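You operate a simulated robot arm through the tools that you are given. There is no shell and no other tool.

You are at the controls of a simulated two-armed robot. One attempt, no reset.

Task
Plug the blue hose into coupling 1, open the yellow valve, set 4 bar and blow the brass nut dry.
Fine: hose locked before the valve opens; dry it on the drain tray by the blue button; switch that off again.

The check looks at the end state, three seconds after you hand in, the way a careful person would. Anything else that was tipped, shoved, dropped, spilled or broken makes it a failure.

Robot
Two 7-joint arms with two-finger parallel grippers on one trunk that stands fixed in place. Base frame: the origin is at the foot of the trunk, x ahead of it, y to its left, z up; the work surface is at about z = 90.4. Lengths are in cm, angles in rad, forces in N, time in s.
The left shoulder is at [7, 15.6, 118], the right one opposite. Each reaches about 123.1 cm from its shoulder. Payload 3.91 kg a hand.
The TCP of each hand is the grasp point between the finger pads, 3 cm short of the fingertips. In the tool frame z runs along the fingers and y along their closing line. The gripper opens to 11 cm. The fingers are 2 cm wide and 1 cm thick; the gripper's body (4.8 by 11.2 cm) begins 5.5 cm behind the TCP.
Orientation is that of the tool frame in the base frame, as a unit quaternion [w, x, y, z]. With the fingers straight down and closing along the base's y, the tool's x points along the base's -x, its y along +y and its z along -z.

Tools
- The arms move only by the tool send_rows. It takes "left_plan", "right_plan" or both (then of equal length, played together; a hand with none holds still); each is one flat list of numbers, 7 for each row, row after row: the shift along the tool's x, y, z in cm, then the turn, a rotation vector about the tool's x, y, z in rad, then the closure in counts, from 0 (fully open) to 255 (shut). In form: [dx, dy, dz, rx, ry, rz, grip, dx, dy, dz, rx, ry, rz, grip, ...]. A call has 1 to 20 rows; each row shifts and turns the commanded pose from where the row before left it, along the tool's axes as they then stand. A row lasts 0.2 s, in which the tool goes at most 5 cm and 0.15 rad; a call with a longer step from one row to the next is refused whole, and so is a gripper value outside its range. Where a pose cannot be reached the arm comes as near as it can. A force on the tool above 40 N (or 10 N above the force at the start of the call, whichever is more), or a blocked arm, ends the call early, and 0.2 s more pass. Each finger travels about 10.8 cm/s and halts on what it meets, pressing with about 42 N; the grip force reading is that of the motor and also rises with nothing between the fingers. The clock runs only during rows and for 0.2 s after the last one: add rows that do not move to give the fingers time. It gives the time, the measured TCP pose, the force on the tool (base axes), the opening and the grip force at its end, in the units of the frame above (readings bear some noise), with the torque about the TCP (base axes, N m) and any sound that the robot's microphone picked up.
- Cameras (640 x 400 px; columns grow to the right, rows downward): "scene" is now at [12.77, 5.04, 142.18]; the picture's right is [0.53, -0.85, 0.00], its down [-0.36, -0.22, -0.91] and it looks along [0.77, 0.48, -0.42] (base axes); focal length 241 px, centre (320, 200). "left" rides on the left gripper at [7.2, -1.7, -10.3] in its tool frame; the picture's right is [0.23, 0.97, 0.00], its down [-0.76, 0.18, -0.62] and it looks along [-0.61, 0.14, 0.78] (tool axes); focal length 222 px, centre (320, 200). "right" rides on the right gripper at [7.2, 1.7, -10.3] in its tool frame; the picture's right is [-0.23, 0.97, 0.00], its down [-0.76, -0.18, -0.62] and it looks along [-0.61, -0.14, 0.78] (tool axes); focal length 222 px, centre (320, 200). There is no depth. A picture from a camera that has moved, and an enlarged one, comes with that camera's place and axes in the base frame and with its lens.
- capture(camera): a new picture of that camera. No time passes.
- slide_trunk(by): slides the trunk up (or, below 0, down) by that many cm; the arms and the scene camera ride with it, the base frame stays. It gives what a move gives, with no picture.
- head_to(pan, tilt): turns the head with the scene camera to pan (to the left, within 1.501 rad either way) and tilt (down, from -0.506 to 1.204), counted from straight ahead of the robot. It gives what a move gives.
- inspect(camera, box): a new picture of the part [left, top, right, bottom] of that camera's present view, enlarged. No time passes.
- close_job(): hands the job in; it is judged then, once.

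Places have to be worked out from the pictures, the camera data and where the tool is seen. Open the grippers and draw the arms clear of the work before you hand the job in, unless the task says otherwise.

The tools are called after "Call:" by a JSON object that holds its "fn" and its "kwargs". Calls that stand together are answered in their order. send_rows: Moves the arms, as the interface text tells. Its arguments: {"type":"object","properties":{"left_plan":{"type":"array"},"right_plan":{"type":"array"}},"required":[]} The other tools are called the same way: slide_trunk (by) moves the trunk up or down; head_to (pan, tilt) turns the head that bears the scene camera; capture (camera) takes a picture; inspect (camera, box) takes an enlarged picture of a part of a camera's view; close_job () hands the job in.

At the start:

```text
time_s: 0.0
left_tcp_pos: [40.04, 57.77, 137.5]
left_ee_rot: [0.0, 0.001, 1.0, 0.0]
left_ft_force: [0.6, 0.3, -0.2]
left_ft_torque: [-0.01, 0.0, 0.0]
left_grip_width: 11.01
left_grasp_force: 0.0
right_tcp_pos: [84.03, 9.39, 139.33]
right_ee_rot: [0.0, 0.0, 1.0, 0.0]
right_ft_force: [0.1, 0.0, 0.1]
right_ft_torque: [0.04, -0.01, -0.01]
right_grip_width: 11.0
right_grasp_force: 0.0
trunk travel left (down, up): [-62.5, 31.5]
head pan, tilt (commanded): [0.553, 0.431]
```

scene: 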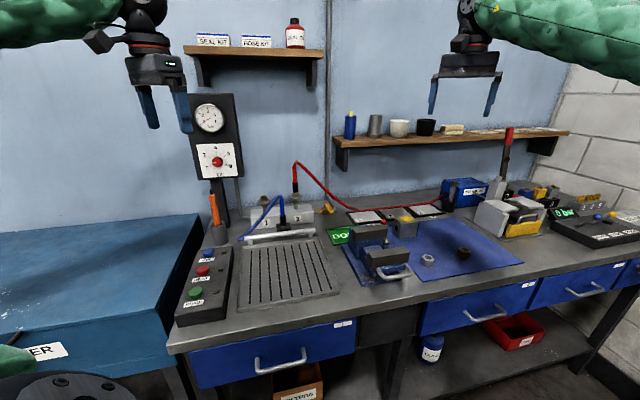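
right: 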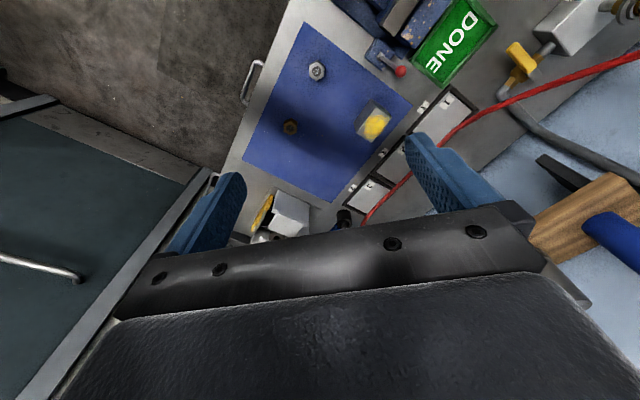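
left: 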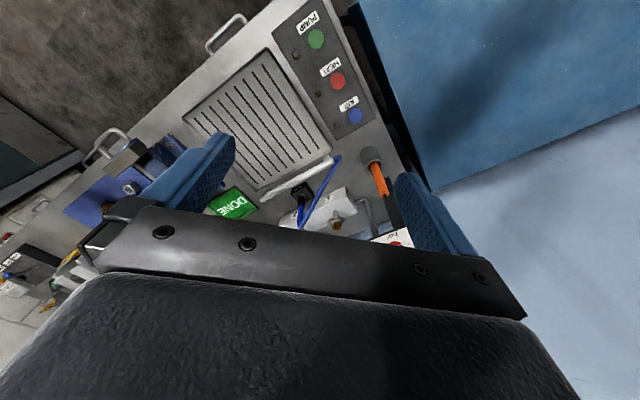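

The first pictures show a drain tray with a button box to the left, a gauge with a dial, a coupling block with a blue hose, and a mat with nuts. I'll zoom in on these areas before moving anything.

Call:
{"fn": "inspect", "kwargs": {"camera": "scene", "box": [160, 80, 360, 205]}}

Call:
{"fn": "inspect", "kwargs": {"camera": "scene", "box": [160, 180, 360, 305]}}

Call:
{"fn": "inspect", "kwargs": {"camera": "scene", "box": [320, 170, 520, 295]}}

Call:
{"fn": "inspect", "kwargs": {"camera": "scene", "box": [440, 120, 640, 245]}}

Call:
{"fn": "inspect", "kwargs": {"camera": "left", "box": [200, 0, 440, 150]}}

Call:
{"fn": "inspect", "kwargs": {"camera": "left", "box": [200, 120, 440, 270]}}

Call:
{"fn": "inspect", "kwargs": {"camera": "right", "box": [240, 0, 480, 150]}}

```text
3.20 times, centred on (260, 142) of scene
camera zoom: at [12.77, 5.04, 142.18], right [0.53, -0.85, 0.0], down [-0.36, -0.22, -0.91], along [0.77, 0.48, -0.42], focal length 772 px, centre (512, 384)
```

zoom: 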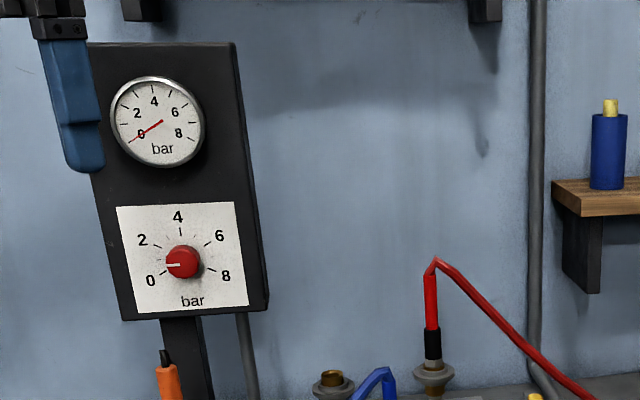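

```text
3.20 times, centred on (260, 242) of scene
camera zoom: at [12.77, 5.04, 142.18], right [0.53, -0.85, 0.0], down [-0.36, -0.22, -0.91], along [0.77, 0.48, -0.42], focal length 772 px, centre (512, 64)
```

zoom: 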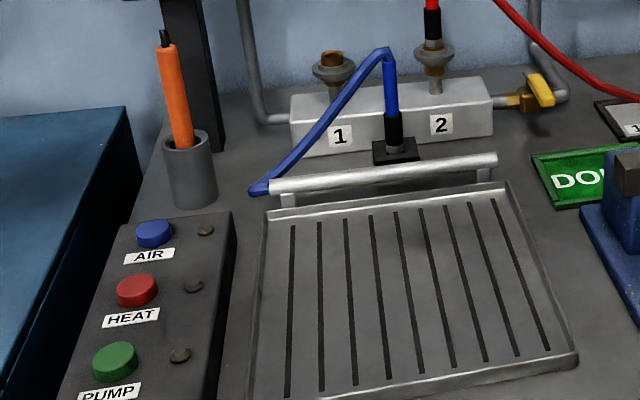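

```text
3.20 times, centred on (420, 232) of scene
camera zoom: at [12.77, 5.04, 142.18], right [0.53, -0.85, 0.0], down [-0.36, -0.22, -0.91], along [0.77, 0.48, -0.42], focal length 772 px, centre (0, 96)
```

zoom: 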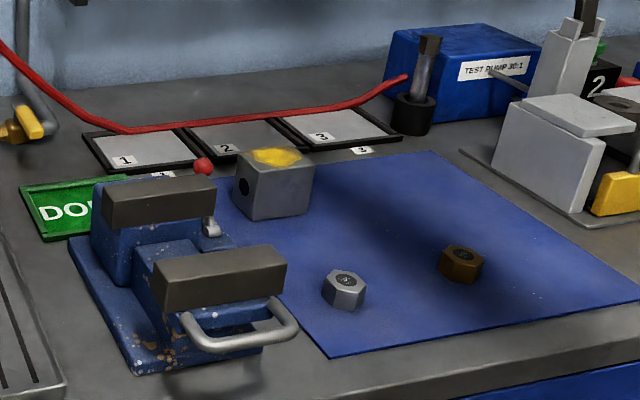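

```text
3.20 times, centred on (540, 182) of scene
camera zoom: at [12.77, 5.04, 142.18], right [0.53, -0.85, 0.0], down [-0.36, -0.22, -0.91], along [0.77, 0.48, -0.42], focal length 772 px, centre (-384, 256)
```

zoom: 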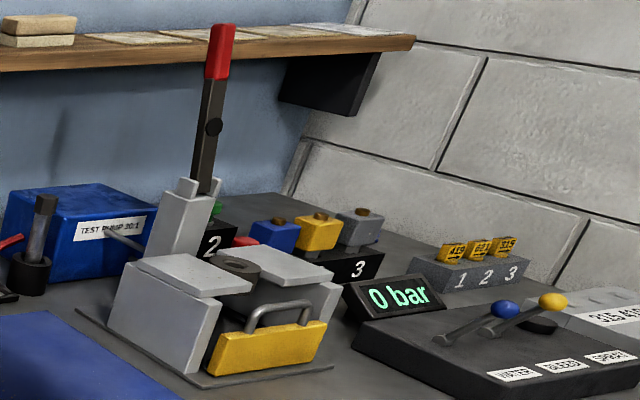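

```text
2.67 times, centred on (320, 75) of left
camera zoom: at [32.74, 56.18, 147.82], right [-0.23, 0.97, 0.0], down [0.76, 0.18, 0.62], along [0.61, 0.14, -0.78], focal length 592 px, centre (320, 533)
```

zoom: 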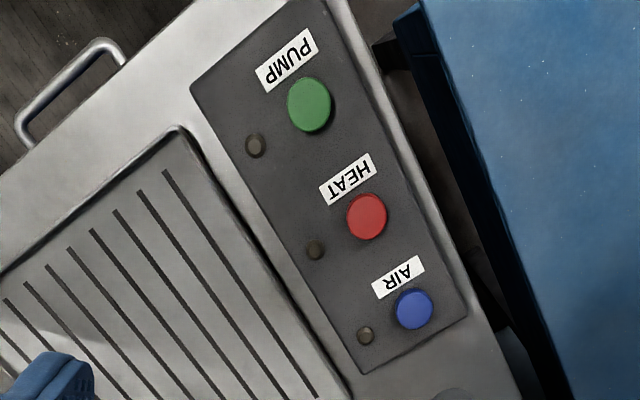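

```text
2.67 times, centred on (320, 195) of left
camera zoom: at [32.74, 56.18, 147.82], right [-0.23, 0.97, 0.0], down [0.76, 0.18, 0.62], along [0.61, 0.14, -0.78], focal length 592 px, centre (320, 213)
```

zoom: 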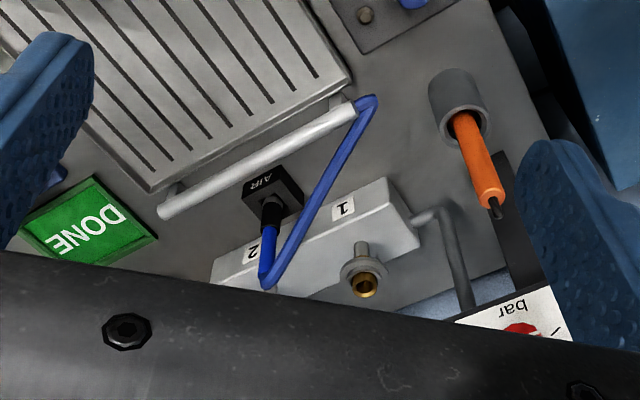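

```text
2.67 times, centred on (360, 75) of right
camera zoom: at [76.85, 10.96, 149.47], right [0.23, 0.97, 0.0], down [0.76, -0.18, 0.62], along [0.61, -0.14, -0.78], focal length 592 px, centre (213, 533)
```

zoom: 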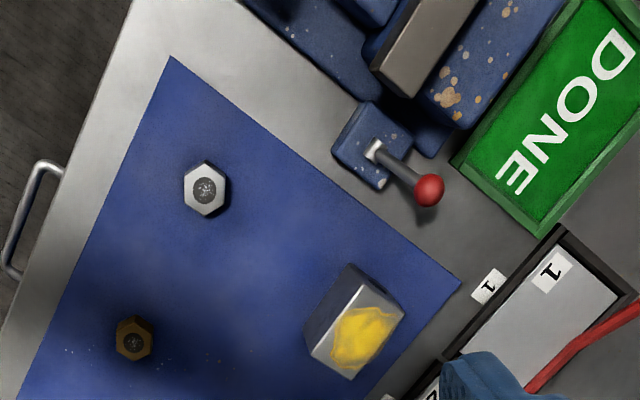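

The bench appears yawed about 0.76 rad to the left, and triangulating coupling 1's top from the scene and left views gives about (77.1, 71.5, 101.9). I'll zoom in further on the coupling, plug, valve, regulator knob, buttons and nut.

Call:
{"fn": "inspect", "kwargs": {"camera": "scene", "box": [240, 190, 320, 240]}}

Call:
{"fn": "inspect", "kwargs": {"camera": "scene", "box": [290, 180, 370, 230]}}

Call:
{"fn": "inspect", "kwargs": {"camera": "scene", "box": [180, 130, 260, 180]}}

Call:
{"fn": "inspect", "kwargs": {"camera": "scene", "box": [400, 235, 480, 285]}}

Call:
{"fn": "inspect", "kwargs": {"camera": "scene", "box": [180, 235, 260, 285]}}

Call:
{"fn": "inspect", "kwargs": {"camera": "left", "box": [270, 160, 366, 220]}}

Call:
{"fn": "inspect", "kwargs": {"camera": "right", "box": [480, 0, 640, 100]}}

Call:
{"fn": "inspect", "kwargs": {"camera": "right", "box": [270, 50, 350, 150]}}

```text
8.00 times, centred on (280, 215) of scene
camera zoom: at [12.77, 5.04, 142.18], right [0.53, -0.85, 0.0], down [-0.36, -0.22, -0.91], along [0.77, 0.48, -0.42], focal length 1931 px, centre (640, 80)
```

zoom: 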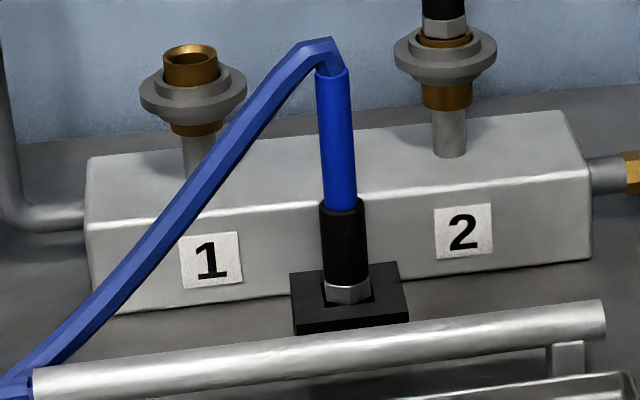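

```text
8.00 times, centred on (330, 205) of scene
camera zoom: at [12.77, 5.04, 142.18], right [0.53, -0.85, 0.0], down [-0.36, -0.22, -0.91], along [0.77, 0.48, -0.42], focal length 1931 px, centre (240, 160)
```

zoom: 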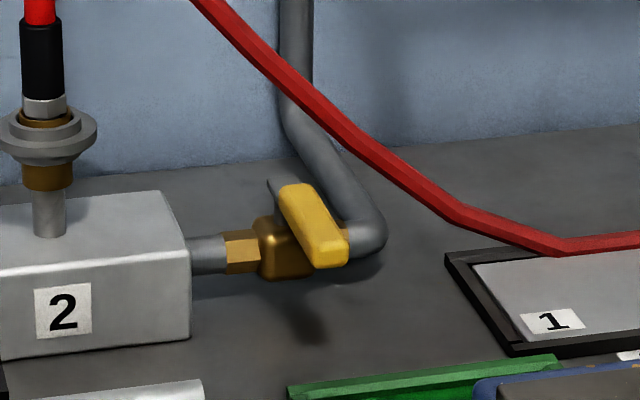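

```text
8.00 times, centred on (220, 155) of scene
camera zoom: at [12.77, 5.04, 142.18], right [0.53, -0.85, 0.0], down [-0.36, -0.22, -0.91], along [0.77, 0.48, -0.42], focal length 1931 px, centre (1120, 560)
```

zoom: 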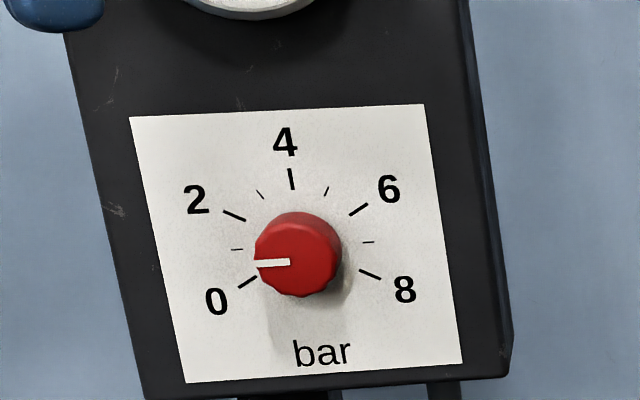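

```text
8.00 times, centred on (440, 260) of scene
camera zoom: at [12.77, 5.04, 142.18], right [0.53, -0.85, 0.0], down [-0.36, -0.22, -0.91], along [0.77, 0.48, -0.42], focal length 1931 px, centre (-640, -280)
```

zoom: 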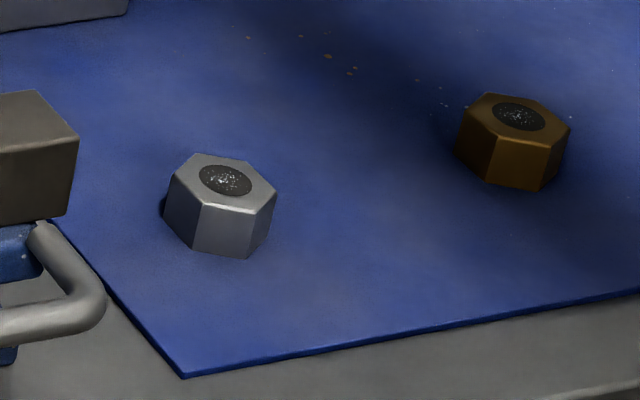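

```text
8.00 times, centred on (220, 260) of scene
camera zoom: at [12.77, 5.04, 142.18], right [0.53, -0.85, 0.0], down [-0.36, -0.22, -0.91], along [0.77, 0.48, -0.42], focal length 1931 px, centre (1120, -280)
```

zoom: 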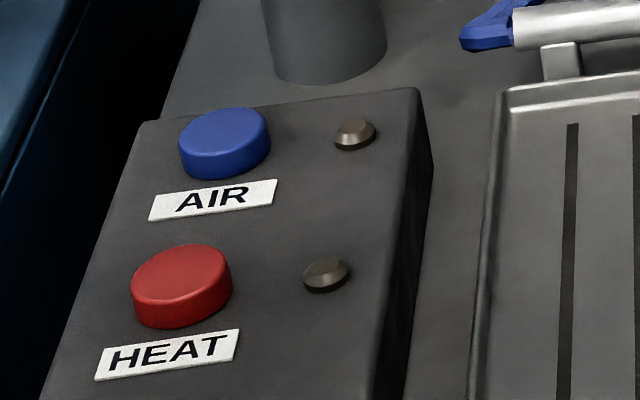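

```text
6.67 times, centred on (318, 190) of left
camera zoom: at [32.74, 56.18, 147.82], right [-0.23, 0.97, 0.0], down [0.76, 0.18, 0.62], along [0.61, 0.14, -0.78], focal length 1481 px, centre (333, 267)
```

zoom: 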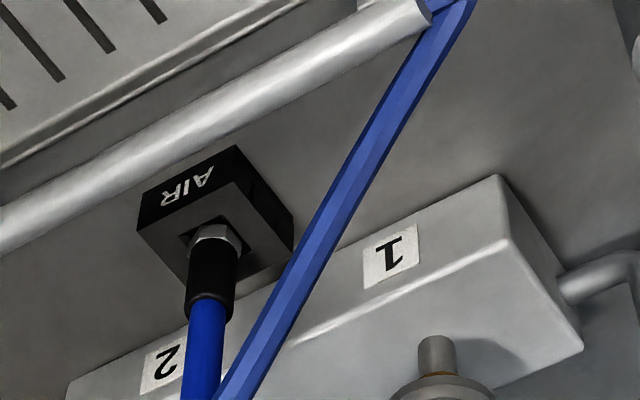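

```text
4.00 times, centred on (560, 50) of right
camera zoom: at [76.85, 10.96, 149.47], right [0.23, 0.97, 0.0], down [0.76, -0.18, 0.62], along [0.61, -0.14, -0.78], focal length 888 px, centre (-640, 800)
```

zoom: 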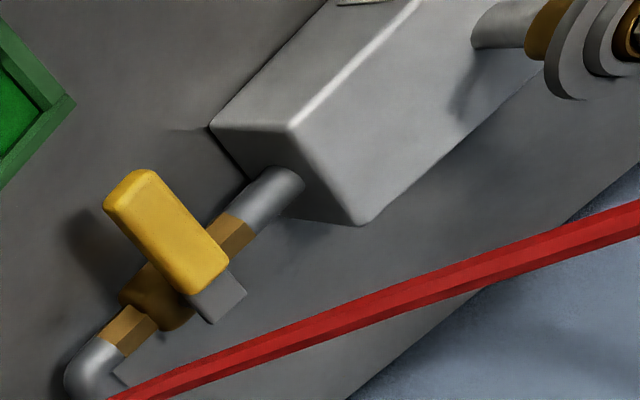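

```text
4.00 times, centred on (310, 100) of right
camera zoom: at [76.85, 10.96, 149.47], right [0.23, 0.97, 0.0], down [0.76, -0.18, 0.62], along [0.61, -0.14, -0.78], focal length 888 px, centre (360, 600)
```

zoom: 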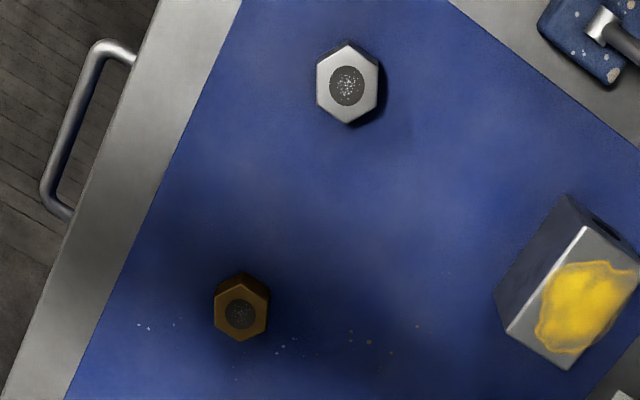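

All the main items are located roughly: plug at about (75, 60.4) in the AIR dock, with its black sleeve spanning z≈93.5–98. I'll now turn the left hand in place to yaw 1.10 and then pitch 45°, so it can take the plug from the front-right without touching the hose, and close the fingers partway.

Call:
{"fn": "send_rows", "kwargs": {"left_plan": [0, 0, 0, 0, 0, -0.1375, 150, 0, 0, 0, 0, 0, -0.1375, 150, 0, 0, 0, 0, 0, -0.1375, 150, 0, 0, 0, 0, 0, -0.1375, 150, 0, 0, 0, 0, 0, -0.1375, 150, 0, 0, 0, 0, 0, -0.1375, 150, 0, 0, 0, 0, 0, -0.1375, 150, 0, 0, 0, 0, 0, -0.1375, 150, 0, 0, 0, 0, -0.131, 0, 150, 0, 0, 0, 0, -0.131, 0, 150, 0, 0, 0, 0, -0.131, 0, 150, 0, 0, 0, 0, -0.131, 0, 150, 0, 0, 0, 0, -0.131, 0, 150, 0, 0, 0, 0, -0.13, 0, 150]}}

```text
time_s: 3.0
left_tcp_pos: [40.0, 57.71, 137.47]
left_ee_rot: [0.327, -0.483, 0.787, 0.201]
left_ft_force: [0.8, -0.1, -0.2]
left_ft_torque: [-0.01, 0.01, 0.05]
left_grip_width: 4.52
left_grasp_force: 0.1
right_tcp_pos: [84.01, 9.36, 139.35]
right_ee_rot: [0.0, -0.001, 1.0, 0.001]
right_ft_force: [0.5, -0.4, -0.7]
right_ft_torque: [-0.01, 0.01, 0.0]
right_grip_width: 11.02
right_grasp_force: 0.1
trunk travel left (down, up): [-62.5, 31.5]
head pan, tilt (commanded): [0.553, 0.431]
```

The orientation came out as planned (fingers pitched 45° along yaw 1.10). I'll shift to a standoff point about 22 cm back from the plug along the finger direction.

Call:
{"fn": "send_rows", "kwargs": {"left_plan": [1.567, -2.998, 1.953, 0, 0, 0, 150, 1.567, -2.998, 1.953, 0, 0, 0, 150, 1.567, -2.998, 1.953, 0, 0, 0, 150, 1.567, -2.998, 1.953, 0, 0, 0, 150, 1.567, -2.998, 1.953, 0, 0, 0, 150, 1.567, -2.998, 1.953, 0, 0, 0, 150, 1.567, -2.998, 1.953, 0, 0, 0, 150, 1.567, -2.998, 1.953, 0, 0, 0, 150, 1.567, -2.998, 1.953, 0, 0, 0, 150, 1.567, -2.998, 1.953, 0, 0, 0, 150]}}

Call:
{"fn": "capture", "kwargs": {"camera": "left"}}

Call:
{"fn": "capture", "kwargs": {"camera": "scene"}}

```text
time_s: 5.2
left_tcp_pos: [68.23, 46.5, 112.64]
left_ee_rot: [0.326, -0.483, 0.788, 0.2]
left_ft_force: [0.1, 0.2, 0.4]
left_ft_torque: [0.03, 0.02, 0.02]
left_grip_width: 4.52
left_grasp_force: 0.1
right_tcp_pos: [84.24, 9.24, 139.18]
right_ee_rot: [-0.001, -0.001, 1.0, 0.0]
right_ft_force: [-0.2, 0.0, -0.9]
right_ft_torque: [0.01, 0.02, 0.0]
right_grip_width: 11.0
right_grasp_force: 0.0
trunk travel left (down, up): [-62.5, 31.5]
head pan, tilt (commanded): [0.553, 0.431]
```

```text
taken
camera left: at [64.09, 34.82, 114.82], right [-0.94, 0.3, -0.16], down [-0.11, 0.17, 0.98], along [0.32, 0.94, -0.12], focal length 222 px, centre (320, 200)
```

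left: 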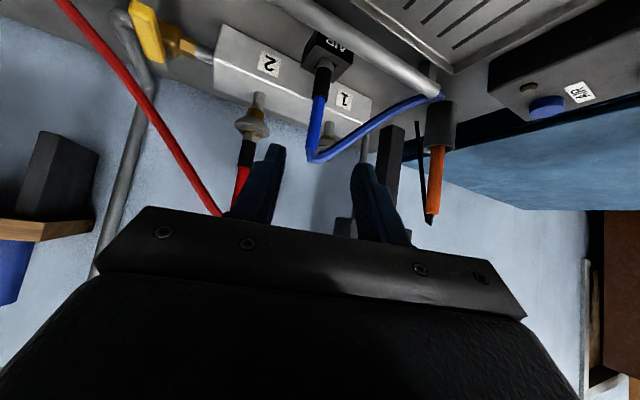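

```text
taken
camera scene: at [12.97, 5.01, 142.16], right [0.53, -0.85, 0.0], down [-0.36, -0.22, -0.91], along [0.77, 0.48, -0.42], focal length 241 px, centre (320, 200)
```

scene: 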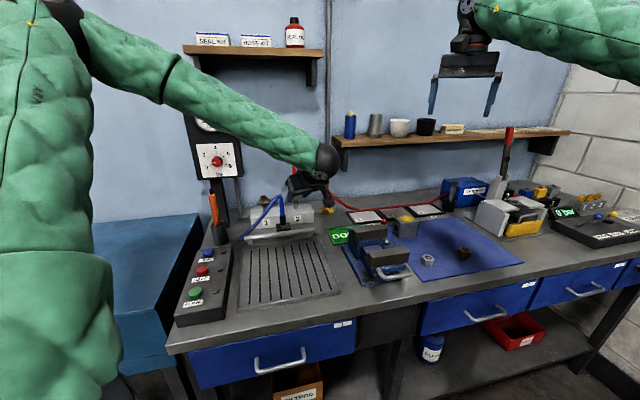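

The left wrist camera now sees the dock, plug and couplings from the front. I'll zoom in to refine positions by triangulating with the scene camera.

Call:
{"fn": "inspect", "kwargs": {"camera": "left", "box": [260, 20, 420, 120]}}

Call:
{"fn": "inspect", "kwargs": {"camera": "left", "box": [220, 80, 380, 180]}}

Call:
{"fn": "inspect", "kwargs": {"camera": "scene", "box": [240, 185, 340, 247.5]}}

Call:
{"fn": "inspect", "kwargs": {"camera": "left", "box": [60, 0, 220, 100]}}

```text
4.00 times, centred on (340, 70) of left
camera zoom: at [64.09, 34.82, 114.82], right [-0.94, 0.3, -0.16], down [-0.11, 0.17, 0.98], along [0.32, 0.94, -0.12], focal length 888 px, centre (240, 720)
```

zoom: 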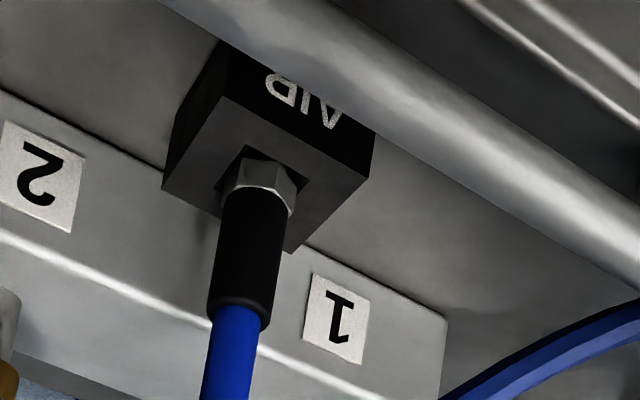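

```text
4.00 times, centred on (300, 130) of left
camera zoom: at [64.09, 34.82, 114.82], right [-0.94, 0.3, -0.16], down [-0.11, 0.17, 0.98], along [0.32, 0.94, -0.12], focal length 888 px, centre (400, 480)
```

zoom: 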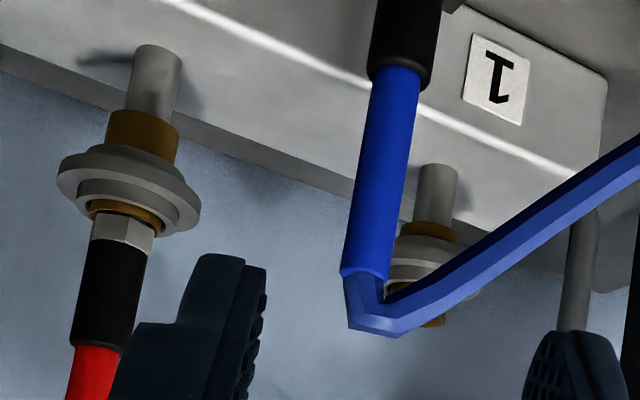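

```text
6.40 times, centred on (290, 216) of scene
camera zoom: at [12.97, 5.01, 142.16], right [0.53, -0.85, 0.0], down [-0.36, -0.22, -0.91], along [0.77, 0.48, -0.42], focal length 1545 px, centre (512, 96)
```

zoom: 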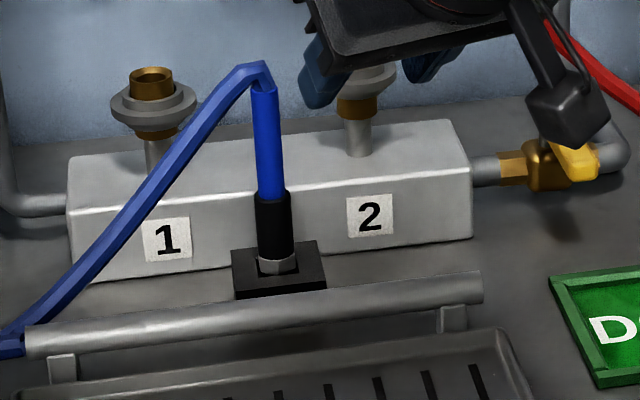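

```text
4.00 times, centred on (140, 50) of left
camera zoom: at [64.09, 34.82, 114.82], right [-0.94, 0.3, -0.16], down [-0.11, 0.17, 0.98], along [0.32, 0.94, -0.12], focal length 888 px, centre (1040, 800)
```

zoom: 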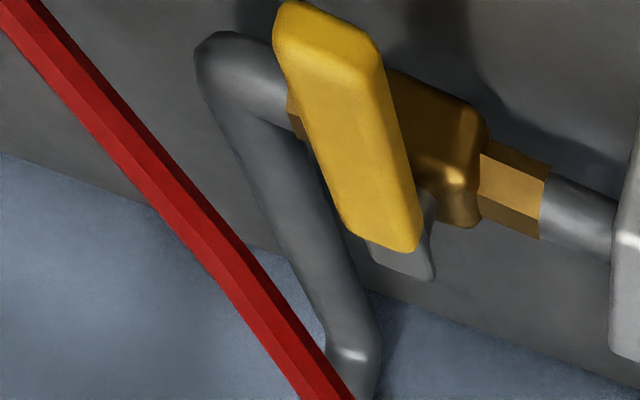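

The plug axis comes out at (75.2, 60.45), with the black sleeve from z≈93.3 to 97.7. I'll advance most of the way toward the sleeve, stop 9 cm short and check the line-up.

Call:
{"fn": "send_rows", "kwargs": {"left_plan": [0.147, 0.03, 3.4, 0, 0, 0, 150, 0.147, 0.03, 3.4, 0, 0, 0, 150, 0.147, 0.03, 3.4, 0, 0, 0, 150, 0.147, 0.03, 3.4, 0, 0, 0, 150, 0, 0, 0, 0, 0, 0, 150]}}

Call:
{"fn": "capture", "kwargs": {"camera": "left"}}

Call:
{"fn": "inspect", "kwargs": {"camera": "scene", "box": [240, 165, 360, 240]}}

```text
time_s: 6.4
left_tcp_pos: [71.97, 54.91, 102.67]
left_ee_rot: [0.327, -0.482, 0.788, 0.199]
left_ft_force: [-0.6, -0.8, 0.0]
left_ft_torque: [0.05, -0.01, -0.01]
left_grip_width: 4.53
left_grasp_force: 0.1
right_tcp_pos: [83.97, 9.26, 139.31]
right_ee_rot: [0.001, 0.0, 1.0, 0.0]
right_ft_force: [0.0, 0.3, -0.4]
right_ft_torque: [0.04, -0.01, 0.03]
right_grip_width: 11.03
right_grasp_force: 0.1
trunk travel left (down, up): [-62.5, 31.5]
head pan, tilt (commanded): [0.553, 0.431]
```

```text
taken
camera left: at [67.76, 43.06, 104.92], right [-0.94, 0.3, -0.16], down [-0.11, 0.17, 0.98], along [0.32, 0.94, -0.12], focal length 222 px, centre (320, 200)
```

left: 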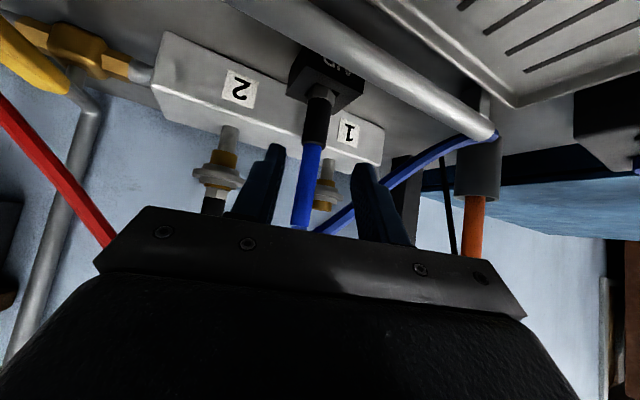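

```text
5.33 times, centred on (300, 202) of scene
camera zoom: at [12.71, 4.94, 142.2], right [0.53, -0.85, 0.0], down [-0.36, -0.22, -0.91], along [0.77, 0.48, -0.42], focal length 1288 px, centre (427, 187)
```

zoom: 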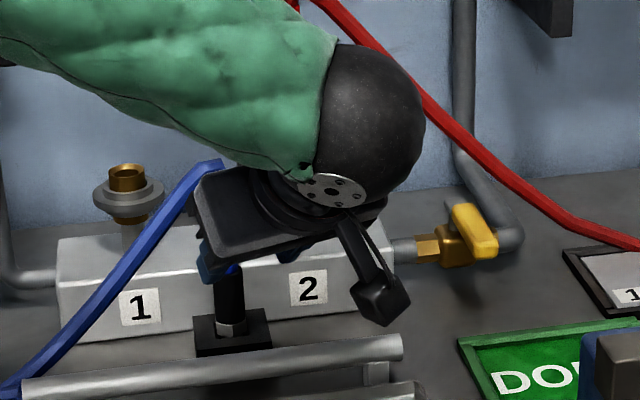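

The plug sits between the finger planes with a small −0.37 cm sideways correction needed. I'll make that correction and advance the last 9.1 cm with the fingers still partly open.

Call:
{"fn": "send_rows", "kwargs": {"left_plan": [0.015, -0.122, 2.3, 0, 0, 0, 150, 0.015, -0.122, 2.3, 0, 0, 0, 150, 0.015, -0.122, 2.3, 0, 0, 0, 150, 0, 0, 2.2, 0, 0, 0, 150, 0, 0, 0, 0, 0, 0, 150]}}

Call:
{"fn": "capture", "kwargs": {"camera": "left"}}

Call:
{"fn": "inspect", "kwargs": {"camera": "scene", "box": [240, 165, 360, 240]}}

Call:
{"fn": "capture", "kwargs": {"camera": "right"}}

```text
time_s: 7.6
left_tcp_pos: [75.26, 60.38, 96.16]
left_ee_rot: [0.327, -0.483, 0.787, 0.201]
left_ft_force: [1.0, -0.8, -0.2]
left_ft_torque: [0.02, 0.0, 0.01]
left_grip_width: 4.52
left_grasp_force: 0.0
right_tcp_pos: [84.07, 9.26, 139.38]
right_ee_rot: [0.0, -0.001, 1.0, 0.0]
right_ft_force: [0.1, 0.1, 0.3]
right_ft_torque: [-0.02, -0.02, 0.0]
right_grip_width: 10.98
right_grasp_force: 0.0
trunk travel left (down, up): [-62.5, 31.5]
head pan, tilt (commanded): [0.553, 0.431]
```

```text
taken
camera left: at [71.1, 48.68, 98.37], right [-0.94, 0.3, -0.16], down [-0.11, 0.17, 0.98], along [0.32, 0.94, -0.12], focal length 222 px, centre (320, 200)
```

left: 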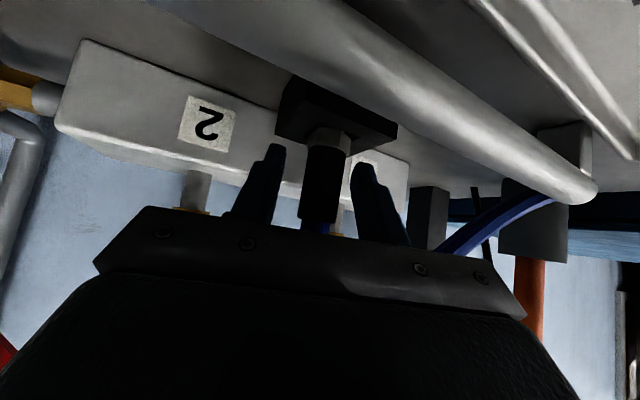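

```text
5.33 times, centred on (300, 202) of scene
camera zoom: at [12.75, 4.97, 142.19], right [0.53, -0.85, 0.0], down [-0.36, -0.22, -0.91], along [0.77, 0.48, -0.42], focal length 1288 px, centre (427, 187)
```

zoom: 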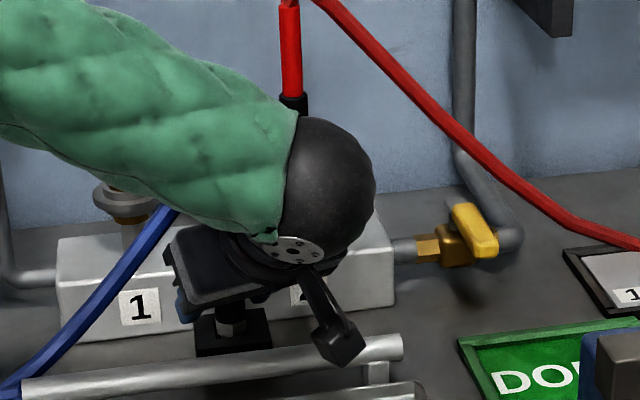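

```text
taken
camera right: at [76.83, 10.88, 149.5], right [0.23, 0.97, 0.0], down [0.76, -0.18, 0.62], along [0.61, -0.14, -0.78], focal length 222 px, centre (320, 200)
```

right: 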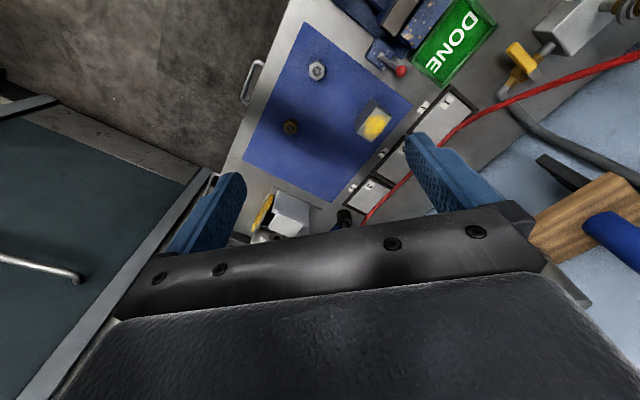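

The sleeve is centred between the fingers at (75.26, 60.38, 96.16). I'll close the grip on it.

Call:
{"fn": "send_rows", "kwargs": {"left_plan": [0, 0, 0, 0, 0, 0, 255, 0, 0, 0, 0, 0, 0, 255, 0, 0, 0, 0, 0, 0, 255, 0, 0, 0, 0, 0, 0, 255]}}

Call:
{"fn": "inspect", "kwargs": {"camera": "left", "box": [220, 80, 420, 205]}}

```text
time_s: 8.6
left_tcp_pos: [75.27, 60.4, 96.14]
left_ee_rot: [0.326, -0.484, 0.787, 0.201]
left_ft_force: [-1.2, 0.1, -1.2]
left_ft_torque: [-0.04, 0.01, 0.02]
left_grip_width: 2.06
left_grasp_force: 42.4
right_tcp_pos: [84.04, 9.35, 139.21]
right_ee_rot: [0.0, 0.0, 1.0, -0.001]
right_ft_force: [-0.6, -0.7, 0.0]
right_ft_torque: [-0.01, -0.02, -0.01]
right_grip_width: 10.99
right_grasp_force: 0.1
trunk travel left (down, up): [-62.5, 31.5]
head pan, tilt (commanded): [0.553, 0.431]
```

```text
3.20 times, centred on (320, 142) of left
camera zoom: at [71.12, 48.71, 98.32], right [-0.94, 0.3, -0.16], down [-0.11, 0.17, 0.98], along [0.32, 0.94, -0.12], focal length 711 px, centre (320, 384)
```

zoom: 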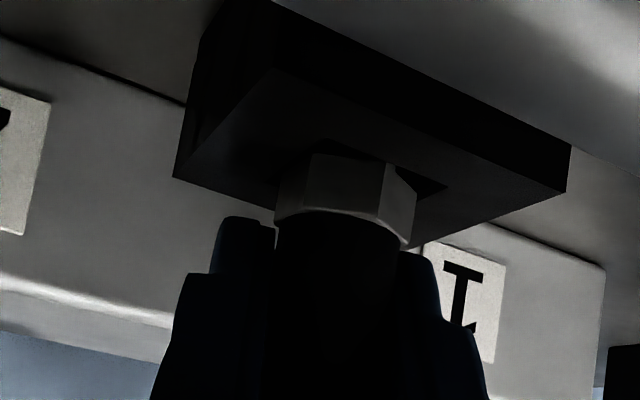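

The grip holds at 2.06 cm. I'll lift straight up 5 cm slowly and check that the plug leaves the dock.

Call:
{"fn": "send_rows", "kwargs": {"left_plan": [-0.707, 0, -0.707, 0, 0, 0, 255, -0.707, 0, -0.707, 0, 0, 0, 255, -0.707, 0, -0.707, 0, 0, 0, 255, -0.707, 0, -0.707, 0, 0, 0, 255, -0.707, 0, -0.707, 0, 0, 0, 255, 0, 0, 0, 0, 0, 0, 255]}}

Call:
{"fn": "inspect", "kwargs": {"camera": "left", "box": [220, 80, 420, 205]}}

Call:
{"fn": "inspect", "kwargs": {"camera": "scene", "box": [240, 165, 360, 240]}}

```text
time_s: 10.0
left_tcp_pos: [75.23, 60.37, 100.97]
left_ee_rot: [0.326, -0.483, 0.787, 0.201]
left_ft_force: [-0.6, 1.0, -1.1]
left_ft_torque: [-0.01, 0.0, 0.03]
left_grip_width: 2.06
left_grasp_force: 41.6
right_tcp_pos: [84.17, 9.4, 139.23]
right_ee_rot: [0.0, -0.001, 1.0, 0.0]
right_ft_force: [-0.1, 0.1, 0.2]
right_ft_torque: [0.01, -0.01, -0.01]
right_grip_width: 11.0
right_grasp_force: 0.0
trunk travel left (down, up): [-62.5, 31.5]
head pan, tilt (commanded): [0.553, 0.431]
```

```text
3.20 times, centred on (320, 142) of left
camera zoom: at [71.17, 48.69, 103.24], right [-0.94, 0.3, -0.16], down [-0.11, 0.17, 0.98], along [0.32, 0.94, -0.12], focal length 711 px, centre (320, 384)
```

zoom: 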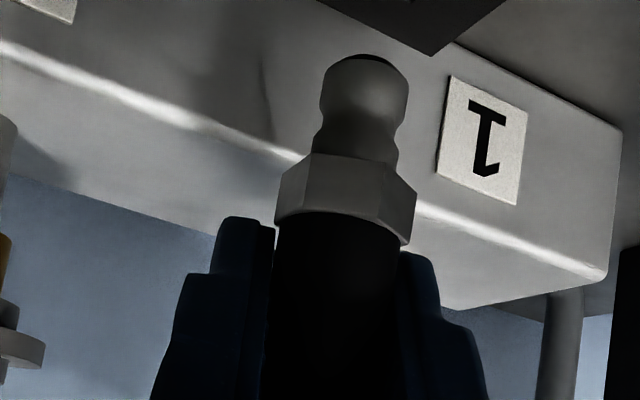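

```text
5.33 times, centred on (300, 202) of scene
camera zoom: at [12.82, 5.05, 142.18], right [0.53, -0.85, 0.0], down [-0.36, -0.22, -0.91], along [0.77, 0.48, -0.42], focal length 1288 px, centre (427, 187)
```

zoom: 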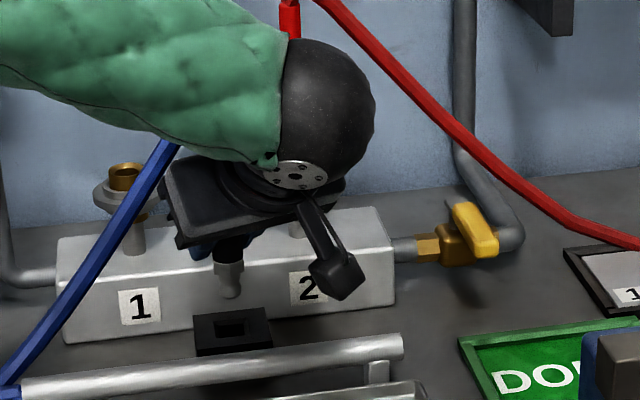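

The plug is out of the dock with a nipple of roughly 2.2 cm below the hex. I'll lift another 9.5 cm so the tip clears coupling 1, then move over toward the coupling axis.

Call:
{"fn": "send_rows", "kwargs": {"left_plan": [-1.344, 0, -1.344, 0, 0, 0, 255, -1.344, 0, -1.344, 0, 0, 0, 255, -1.344, 0, -1.344, 0, 0, 0, 255, -1.344, 0, -1.344, 0, 0, 0, 255, -1.344, 0, -1.344, 0, 0, 0, 255, -1.25, 0.55, 1.25, 0, 0, 0, 255, -1.25, 0.55, 1.25, 0, 0, 0, 255, -1.25, 0.55, 1.25, 0, 0, 0, 255, -1.25, 0.55, 1.25, 0, 0, 0, 255, -1.25, 0.55, 1.25, 0, 0, 0, 255, 0, 0, 0, 0, 0, 0, 255]}}

Call:
{"fn": "capture", "kwargs": {"camera": "left"}}

Call:
{"fn": "inspect", "kwargs": {"camera": "scene", "box": [220, 150, 340, 225]}}

```text
time_s: 12.4
left_tcp_pos: [76.62, 69.36, 110.34]
left_ee_rot: [0.326, -0.483, 0.788, 0.2]
left_ft_force: [0.6, 1.0, -0.8]
left_ft_torque: [0.01, 0.0, 0.04]
left_grip_width: 2.08
left_grasp_force: 42.6
right_tcp_pos: [84.1, 9.23, 139.17]
right_ee_rot: [0.001, 0.0, 1.0, 0.0]
right_ft_force: [-1.0, -0.4, -0.1]
right_ft_torque: [0.01, -0.03, 0.0]
right_grip_width: 11.01
right_grasp_force: 0.1
trunk travel left (down, up): [-62.5, 31.5]
head pan, tilt (commanded): [0.553, 0.431]
```

```text
taken
camera left: at [72.61, 57.69, 112.72], right [-0.94, 0.3, -0.16], down [-0.11, 0.17, 0.98], along [0.32, 0.94, -0.12], focal length 222 px, centre (320, 200)
```

left: 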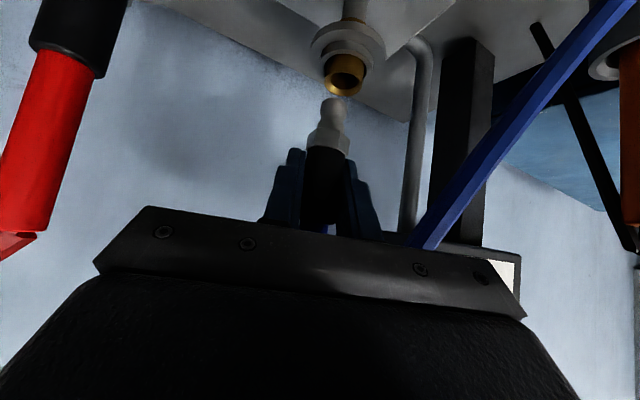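

```text
5.33 times, centred on (280, 188) of scene
camera zoom: at [12.81, 5.01, 142.18], right [0.53, -0.85, 0.0], down [-0.36, -0.22, -0.91], along [0.77, 0.48, -0.42], focal length 1288 px, centre (533, 267)
```

zoom: 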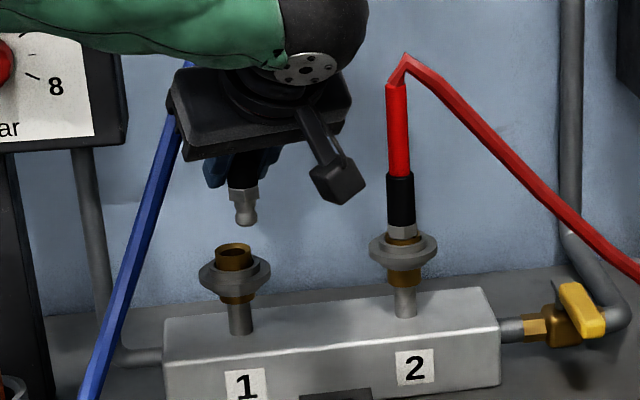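

Plug and coupling 1 are both in view now. I'll zoom in from both cameras to measure the remaining offset between nipple and socket.

Call:
{"fn": "inspect", "kwargs": {"camera": "left", "box": [280, 0, 440, 160]}}

Call:
{"fn": "inspect", "kwargs": {"camera": "left", "box": [290, 30, 390, 160]}}

Call:
{"fn": "inspect", "kwargs": {"camera": "scene", "box": [245, 175, 293, 220]}}

```text
2.50 times, centred on (360, 80) of left
camera zoom: at [72.61, 57.69, 112.72], right [-0.94, 0.3, -0.16], down [-0.11, 0.17, 0.98], along [0.32, 0.94, -0.12], focal length 555 px, centre (220, 500)
```

zoom: 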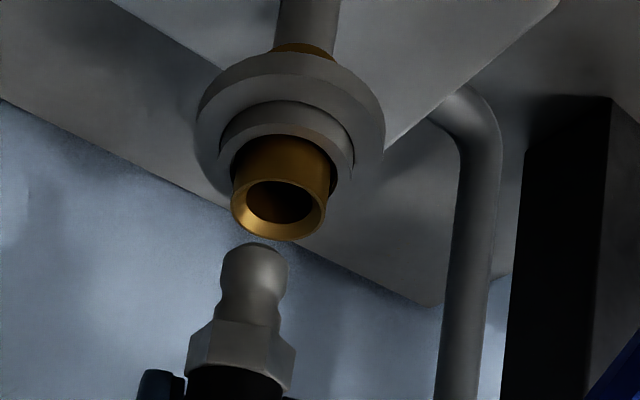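

```text
3.08 times, centred on (340, 95) of left
camera zoom: at [72.61, 57.69, 112.72], right [-0.94, 0.3, -0.16], down [-0.11, 0.17, 0.98], along [0.32, 0.94, -0.12], focal length 684 px, centre (258, 523)
```

zoom: 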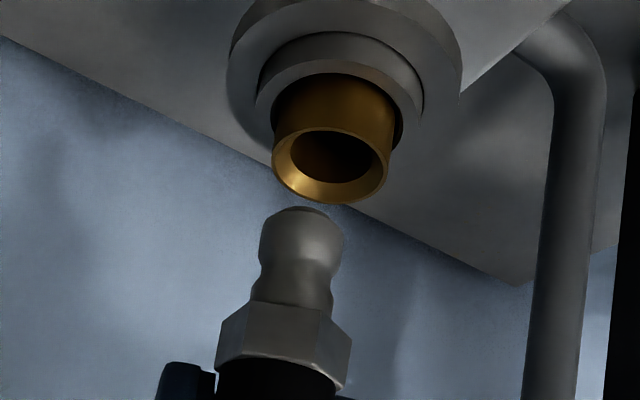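

```text
8.89 times, centred on (269, 198) of scene
camera zoom: at [12.81, 5.01, 142.18], right [0.53, -0.85, 0.0], down [-0.36, -0.22, -0.91], along [0.77, 0.48, -0.42], focal length 2146 px, centre (773, 222)
```

zoom: 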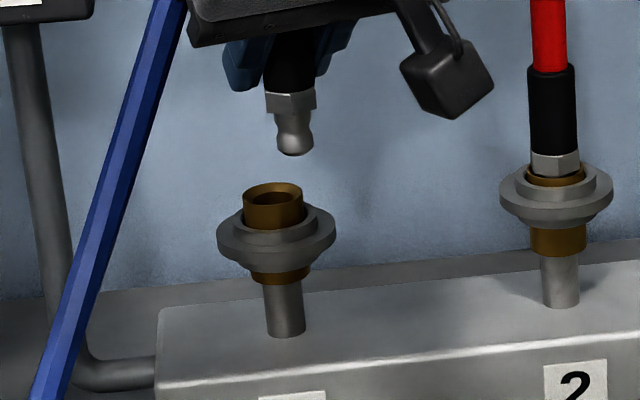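

Relative to the socket, the nipple tip needs about (+0.07, +1.61) cm horizontally, with about 2.35 cm of height to spare. I'll make that shift and re-measure.

Call:
{"fn": "send_rows", "kwargs": {"left_plan": [-0.52, 0.335, 0.52, 0, 0, 0, 255, -0.52, 0.335, 0.52, 0, 0, 0, 255, 0, 0, 0, 0, 0, 0, 255, 0, 0, 0, 0, 0, 0, 255]}}

Call:
{"fn": "inspect", "kwargs": {"camera": "left", "box": [270, 0, 398, 160]}}

Call:
{"fn": "inspect", "kwargs": {"camera": "scene", "box": [250, 175, 290, 215]}}

```text
time_s: 13.4
left_tcp_pos: [76.86, 71.17, 110.56]
left_ee_rot: [0.326, -0.483, 0.788, 0.2]
left_ft_force: [-0.3, -1.2, -0.6]
left_ft_torque: [-0.02, 0.01, 0.02]
left_grip_width: 2.04
left_grasp_force: 42.0
right_tcp_pos: [83.97, 9.26, 139.26]
right_ee_rot: [0.0, 0.0, 1.0, 0.001]
right_ft_force: [-0.6, 1.5, 0.5]
right_ft_torque: [0.0, -0.01, 0.03]
right_grip_width: 11.0
right_grasp_force: 0.1
trunk travel left (down, up): [-62.5, 31.5]
head pan, tilt (commanded): [0.553, 0.431]
```

```text
2.50 times, centred on (334, 80) of left
camera zoom: at [72.66, 59.31, 112.75], right [-0.94, 0.3, -0.16], down [-0.11, 0.17, 0.98], along [0.32, 0.94, -0.12], focal length 555 px, centre (285, 500)
```

zoom: 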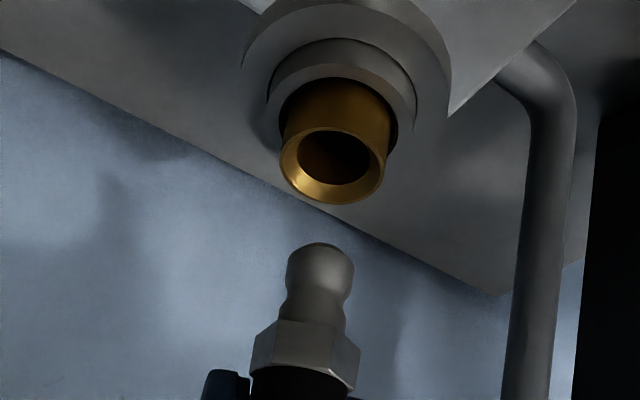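

```text
10.00 times, centred on (270, 195) of scene
camera zoom: at [12.8, 5.06, 142.18], right [0.53, -0.85, 0.0], down [-0.36, -0.22, -0.91], along [0.77, 0.48, -0.42], focal length 2414 px, centre (820, 250)
```

zoom: 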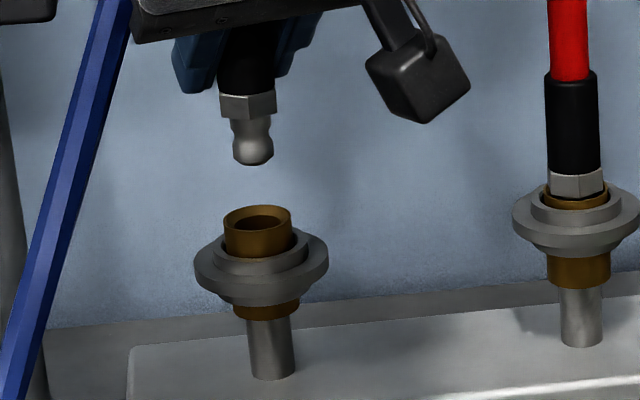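

The remaining offset is about (+0.12, +0.23) cm. I'll make that correction and lower 2.2 cm, stopping just above the socket mouth to check once more.

Call:
{"fn": "send_rows", "kwargs": {"left_plan": [-0.183, 0, 0.183, 0, 0, 0, 255, 0.39, 0, 0.39, 0, 0, 0, 255, 0.39, 0, 0.39, 0, 0, 0, 255, 0.39, 0, 0.39, 0, 0, 0, 255, 0.39, 0, 0.39, 0, 0, 0, 255, 0, 0, 0, 0, 0, 0, 255, 0, 0, 0, 0, 0, 0, 255]}}

Call:
{"fn": "inspect", "kwargs": {"camera": "left", "box": [270, 0, 398, 160]}}

Call:
{"fn": "inspect", "kwargs": {"camera": "scene", "box": [250, 175, 290, 215]}}

```text
time_s: 15.0
left_tcp_pos: [76.98, 71.4, 108.36]
left_ee_rot: [0.325, -0.483, 0.787, 0.201]
left_ft_force: [-0.1, -0.1, -1.1]
left_ft_torque: [-0.02, -0.03, 0.0]
left_grip_width: 2.05
left_grasp_force: 41.7
right_tcp_pos: [84.06, 9.36, 139.24]
right_ee_rot: [0.001, 0.0, 1.0, 0.001]
right_ft_force: [-0.3, -0.9, -0.5]
right_ft_torque: [-0.01, 0.01, 0.01]
right_grip_width: 11.04
right_grasp_force: 0.0
trunk travel left (down, up): [-62.5, 31.5]
head pan, tilt (commanded): [0.553, 0.431]
```

```text
2.50 times, centred on (334, 80) of left
camera zoom: at [72.79, 59.64, 110.56], right [-0.94, 0.3, -0.16], down [-0.11, 0.17, 0.98], along [0.32, 0.94, -0.12], focal length 555 px, centre (285, 500)
```

zoom: 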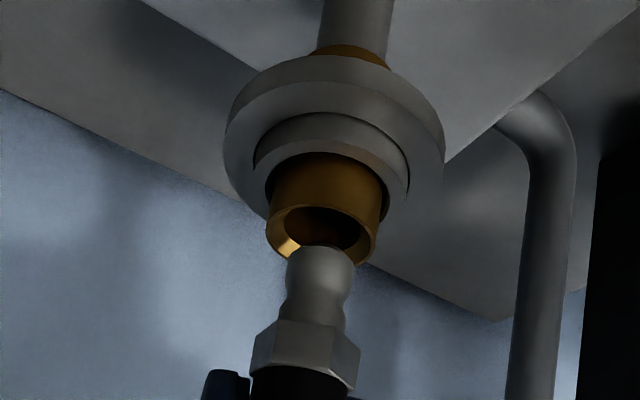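

```text
10.00 times, centred on (270, 195) of scene
camera zoom: at [12.81, 5.05, 142.18], right [0.53, -0.85, 0.0], down [-0.36, -0.22, -0.91], along [0.77, 0.48, -0.42], focal length 2414 px, centre (820, 250)
```

zoom: 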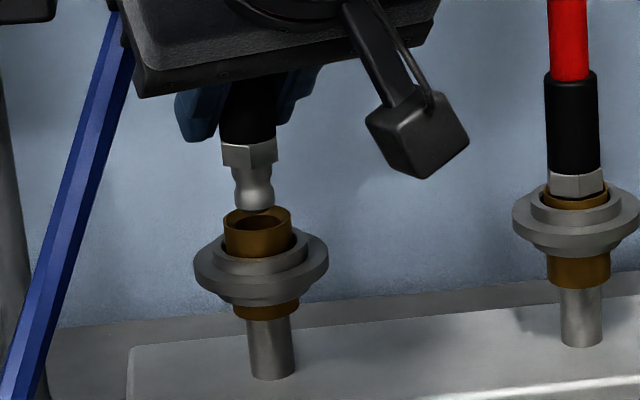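

The nipple tip is lined up over the mouth in both views. I'll lower it gradually into the socket and watch the force and sound.

Call:
{"fn": "send_rows", "kwargs": {"left_plan": [0.2, 0, 0.2, 0, 0, 0, 255, 0.2, 0, 0.2, 0, 0, 0, 255, 0.2, 0, 0.2, 0, 0, 0, 255, 0.2, 0, 0.2, 0, 0, 0, 255, 0.2, 0, 0.2, 0, 0, 0, 255, 0.2, 0, 0.2, 0, 0, 0, 255, 0.2, 0, 0.2, 0, 0, 0, 255]}}

Call:
{"fn": "inspect", "kwargs": {"camera": "left", "box": [270, 0, 398, 160]}}

Call:
{"fn": "inspect", "kwargs": {"camera": "scene", "box": [250, 175, 290, 215]}}

```text
time_s: 16.5
left_tcp_pos: [77.22, 71.31, 106.9]
left_ee_rot: [0.33, -0.483, 0.786, 0.2]
left_ft_force: [-1.3, 0.5, -0.5]
left_ft_torque: [0.12, 0.07, 0.04]
left_grip_width: 2.04
left_grasp_force: 41.2
right_tcp_pos: [84.16, 9.41, 139.12]
right_ee_rot: [-0.001, 0.0, 1.0, 0.0]
right_ft_force: [-0.3, -0.8, 0.6]
right_ft_torque: [-0.01, 0.0, 0.04]
right_grip_width: 11.0
right_grasp_force: 0.1
trunk travel left (down, up): [-62.5, 31.5]
head pan, tilt (commanded): [0.553, 0.431]
stopped in row 7 (left hand): the force on the tool passed its limit at 44 N (the readings are from after the stop); the commanded pose is now the measured one
```

```text
2.50 times, centred on (334, 80) of left
camera zoom: at [73.05, 59.71, 109.02], right [-0.94, 0.3, -0.17], down [-0.12, 0.16, 0.98], along [0.32, 0.94, -0.12], focal length 555 px, centre (285, 500)
```

zoom: 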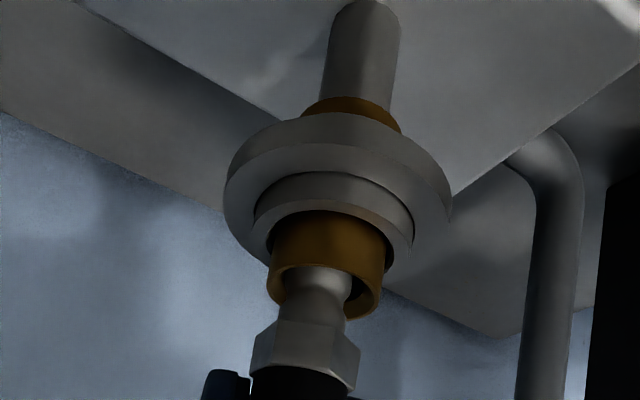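

```text
10.00 times, centred on (270, 195) of scene
camera zoom: at [12.86, 5.1, 142.11], right [0.53, -0.85, 0.0], down [-0.36, -0.22, -0.91], along [0.77, 0.48, -0.42], focal length 2414 px, centre (820, 250)
```

zoom: 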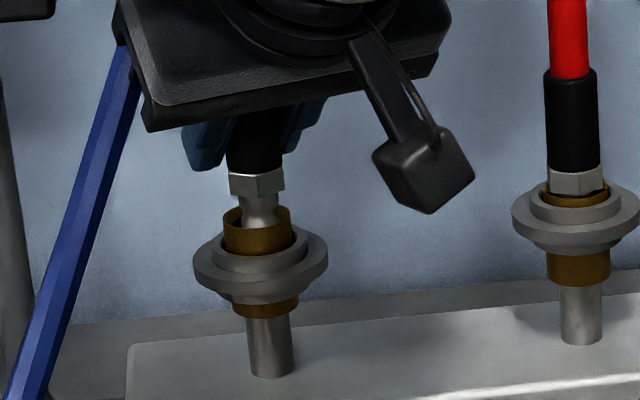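

The push stopped at 44 N with the nipple about 1 cm in, and the hand had been deflected roughly (+0.24, −0.09) sideways. I'll recentre by moving that amount back and look again before pressing further.

Call:
{"fn": "send_rows", "kwargs": {"left_plan": [0, 0.12, 0, 0, 0, 0, 255, 0, 0.11, 0, 0, 0, 0, 255, 0, 0, 0, 0, 0, 0, 255]}}

Call:
{"fn": "inspect", "kwargs": {"camera": "left", "box": [290, 40, 386, 160]}}

Call:
{"fn": "inspect", "kwargs": {"camera": "scene", "box": [255, 180, 287, 212]}}

```text
time_s: 17.3
left_tcp_pos: [77.01, 71.62, 106.89]
left_ee_rot: [0.329, -0.484, 0.786, 0.201]
left_ft_force: [0.0, -0.5, -0.4]
left_ft_torque: [0.03, 0.01, 0.03]
left_grip_width: 2.05
left_grasp_force: 42.1
right_tcp_pos: [84.07, 9.39, 139.26]
right_ee_rot: [0.0, 0.0, 1.0, 0.001]
right_ft_force: [0.1, -0.1, -0.4]
right_ft_torque: [0.01, 0.03, -0.01]
right_grip_width: 10.98
right_grasp_force: 0.0
trunk travel left (down, up): [-62.5, 31.5]
head pan, tilt (commanded): [0.553, 0.431]
```

```text
3.33 times, centred on (338, 100) of left
camera zoom: at [72.84, 59.76, 109.15], right [-0.94, 0.3, -0.17], down [-0.12, 0.16, 0.98], along [0.32, 0.94, -0.12], focal length 740 px, centre (260, 533)
```

zoom: 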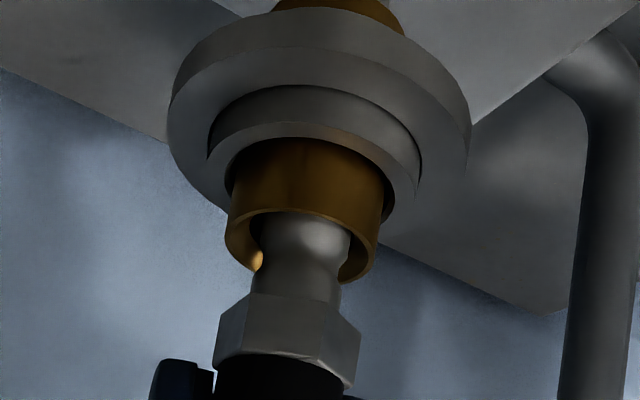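

```text
12.50 times, centred on (271, 196) of scene
camera zoom: at [12.78, 5.03, 142.18], right [0.53, -0.85, 0.0], down [-0.36, -0.22, -0.91], along [0.77, 0.48, -0.42], focal length 3018 px, centre (932, 250)
```

zoom: 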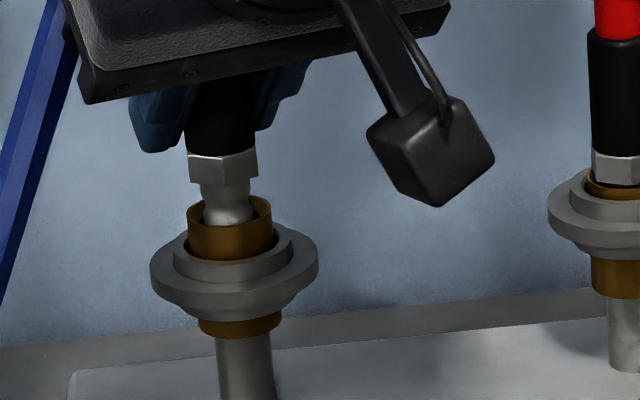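

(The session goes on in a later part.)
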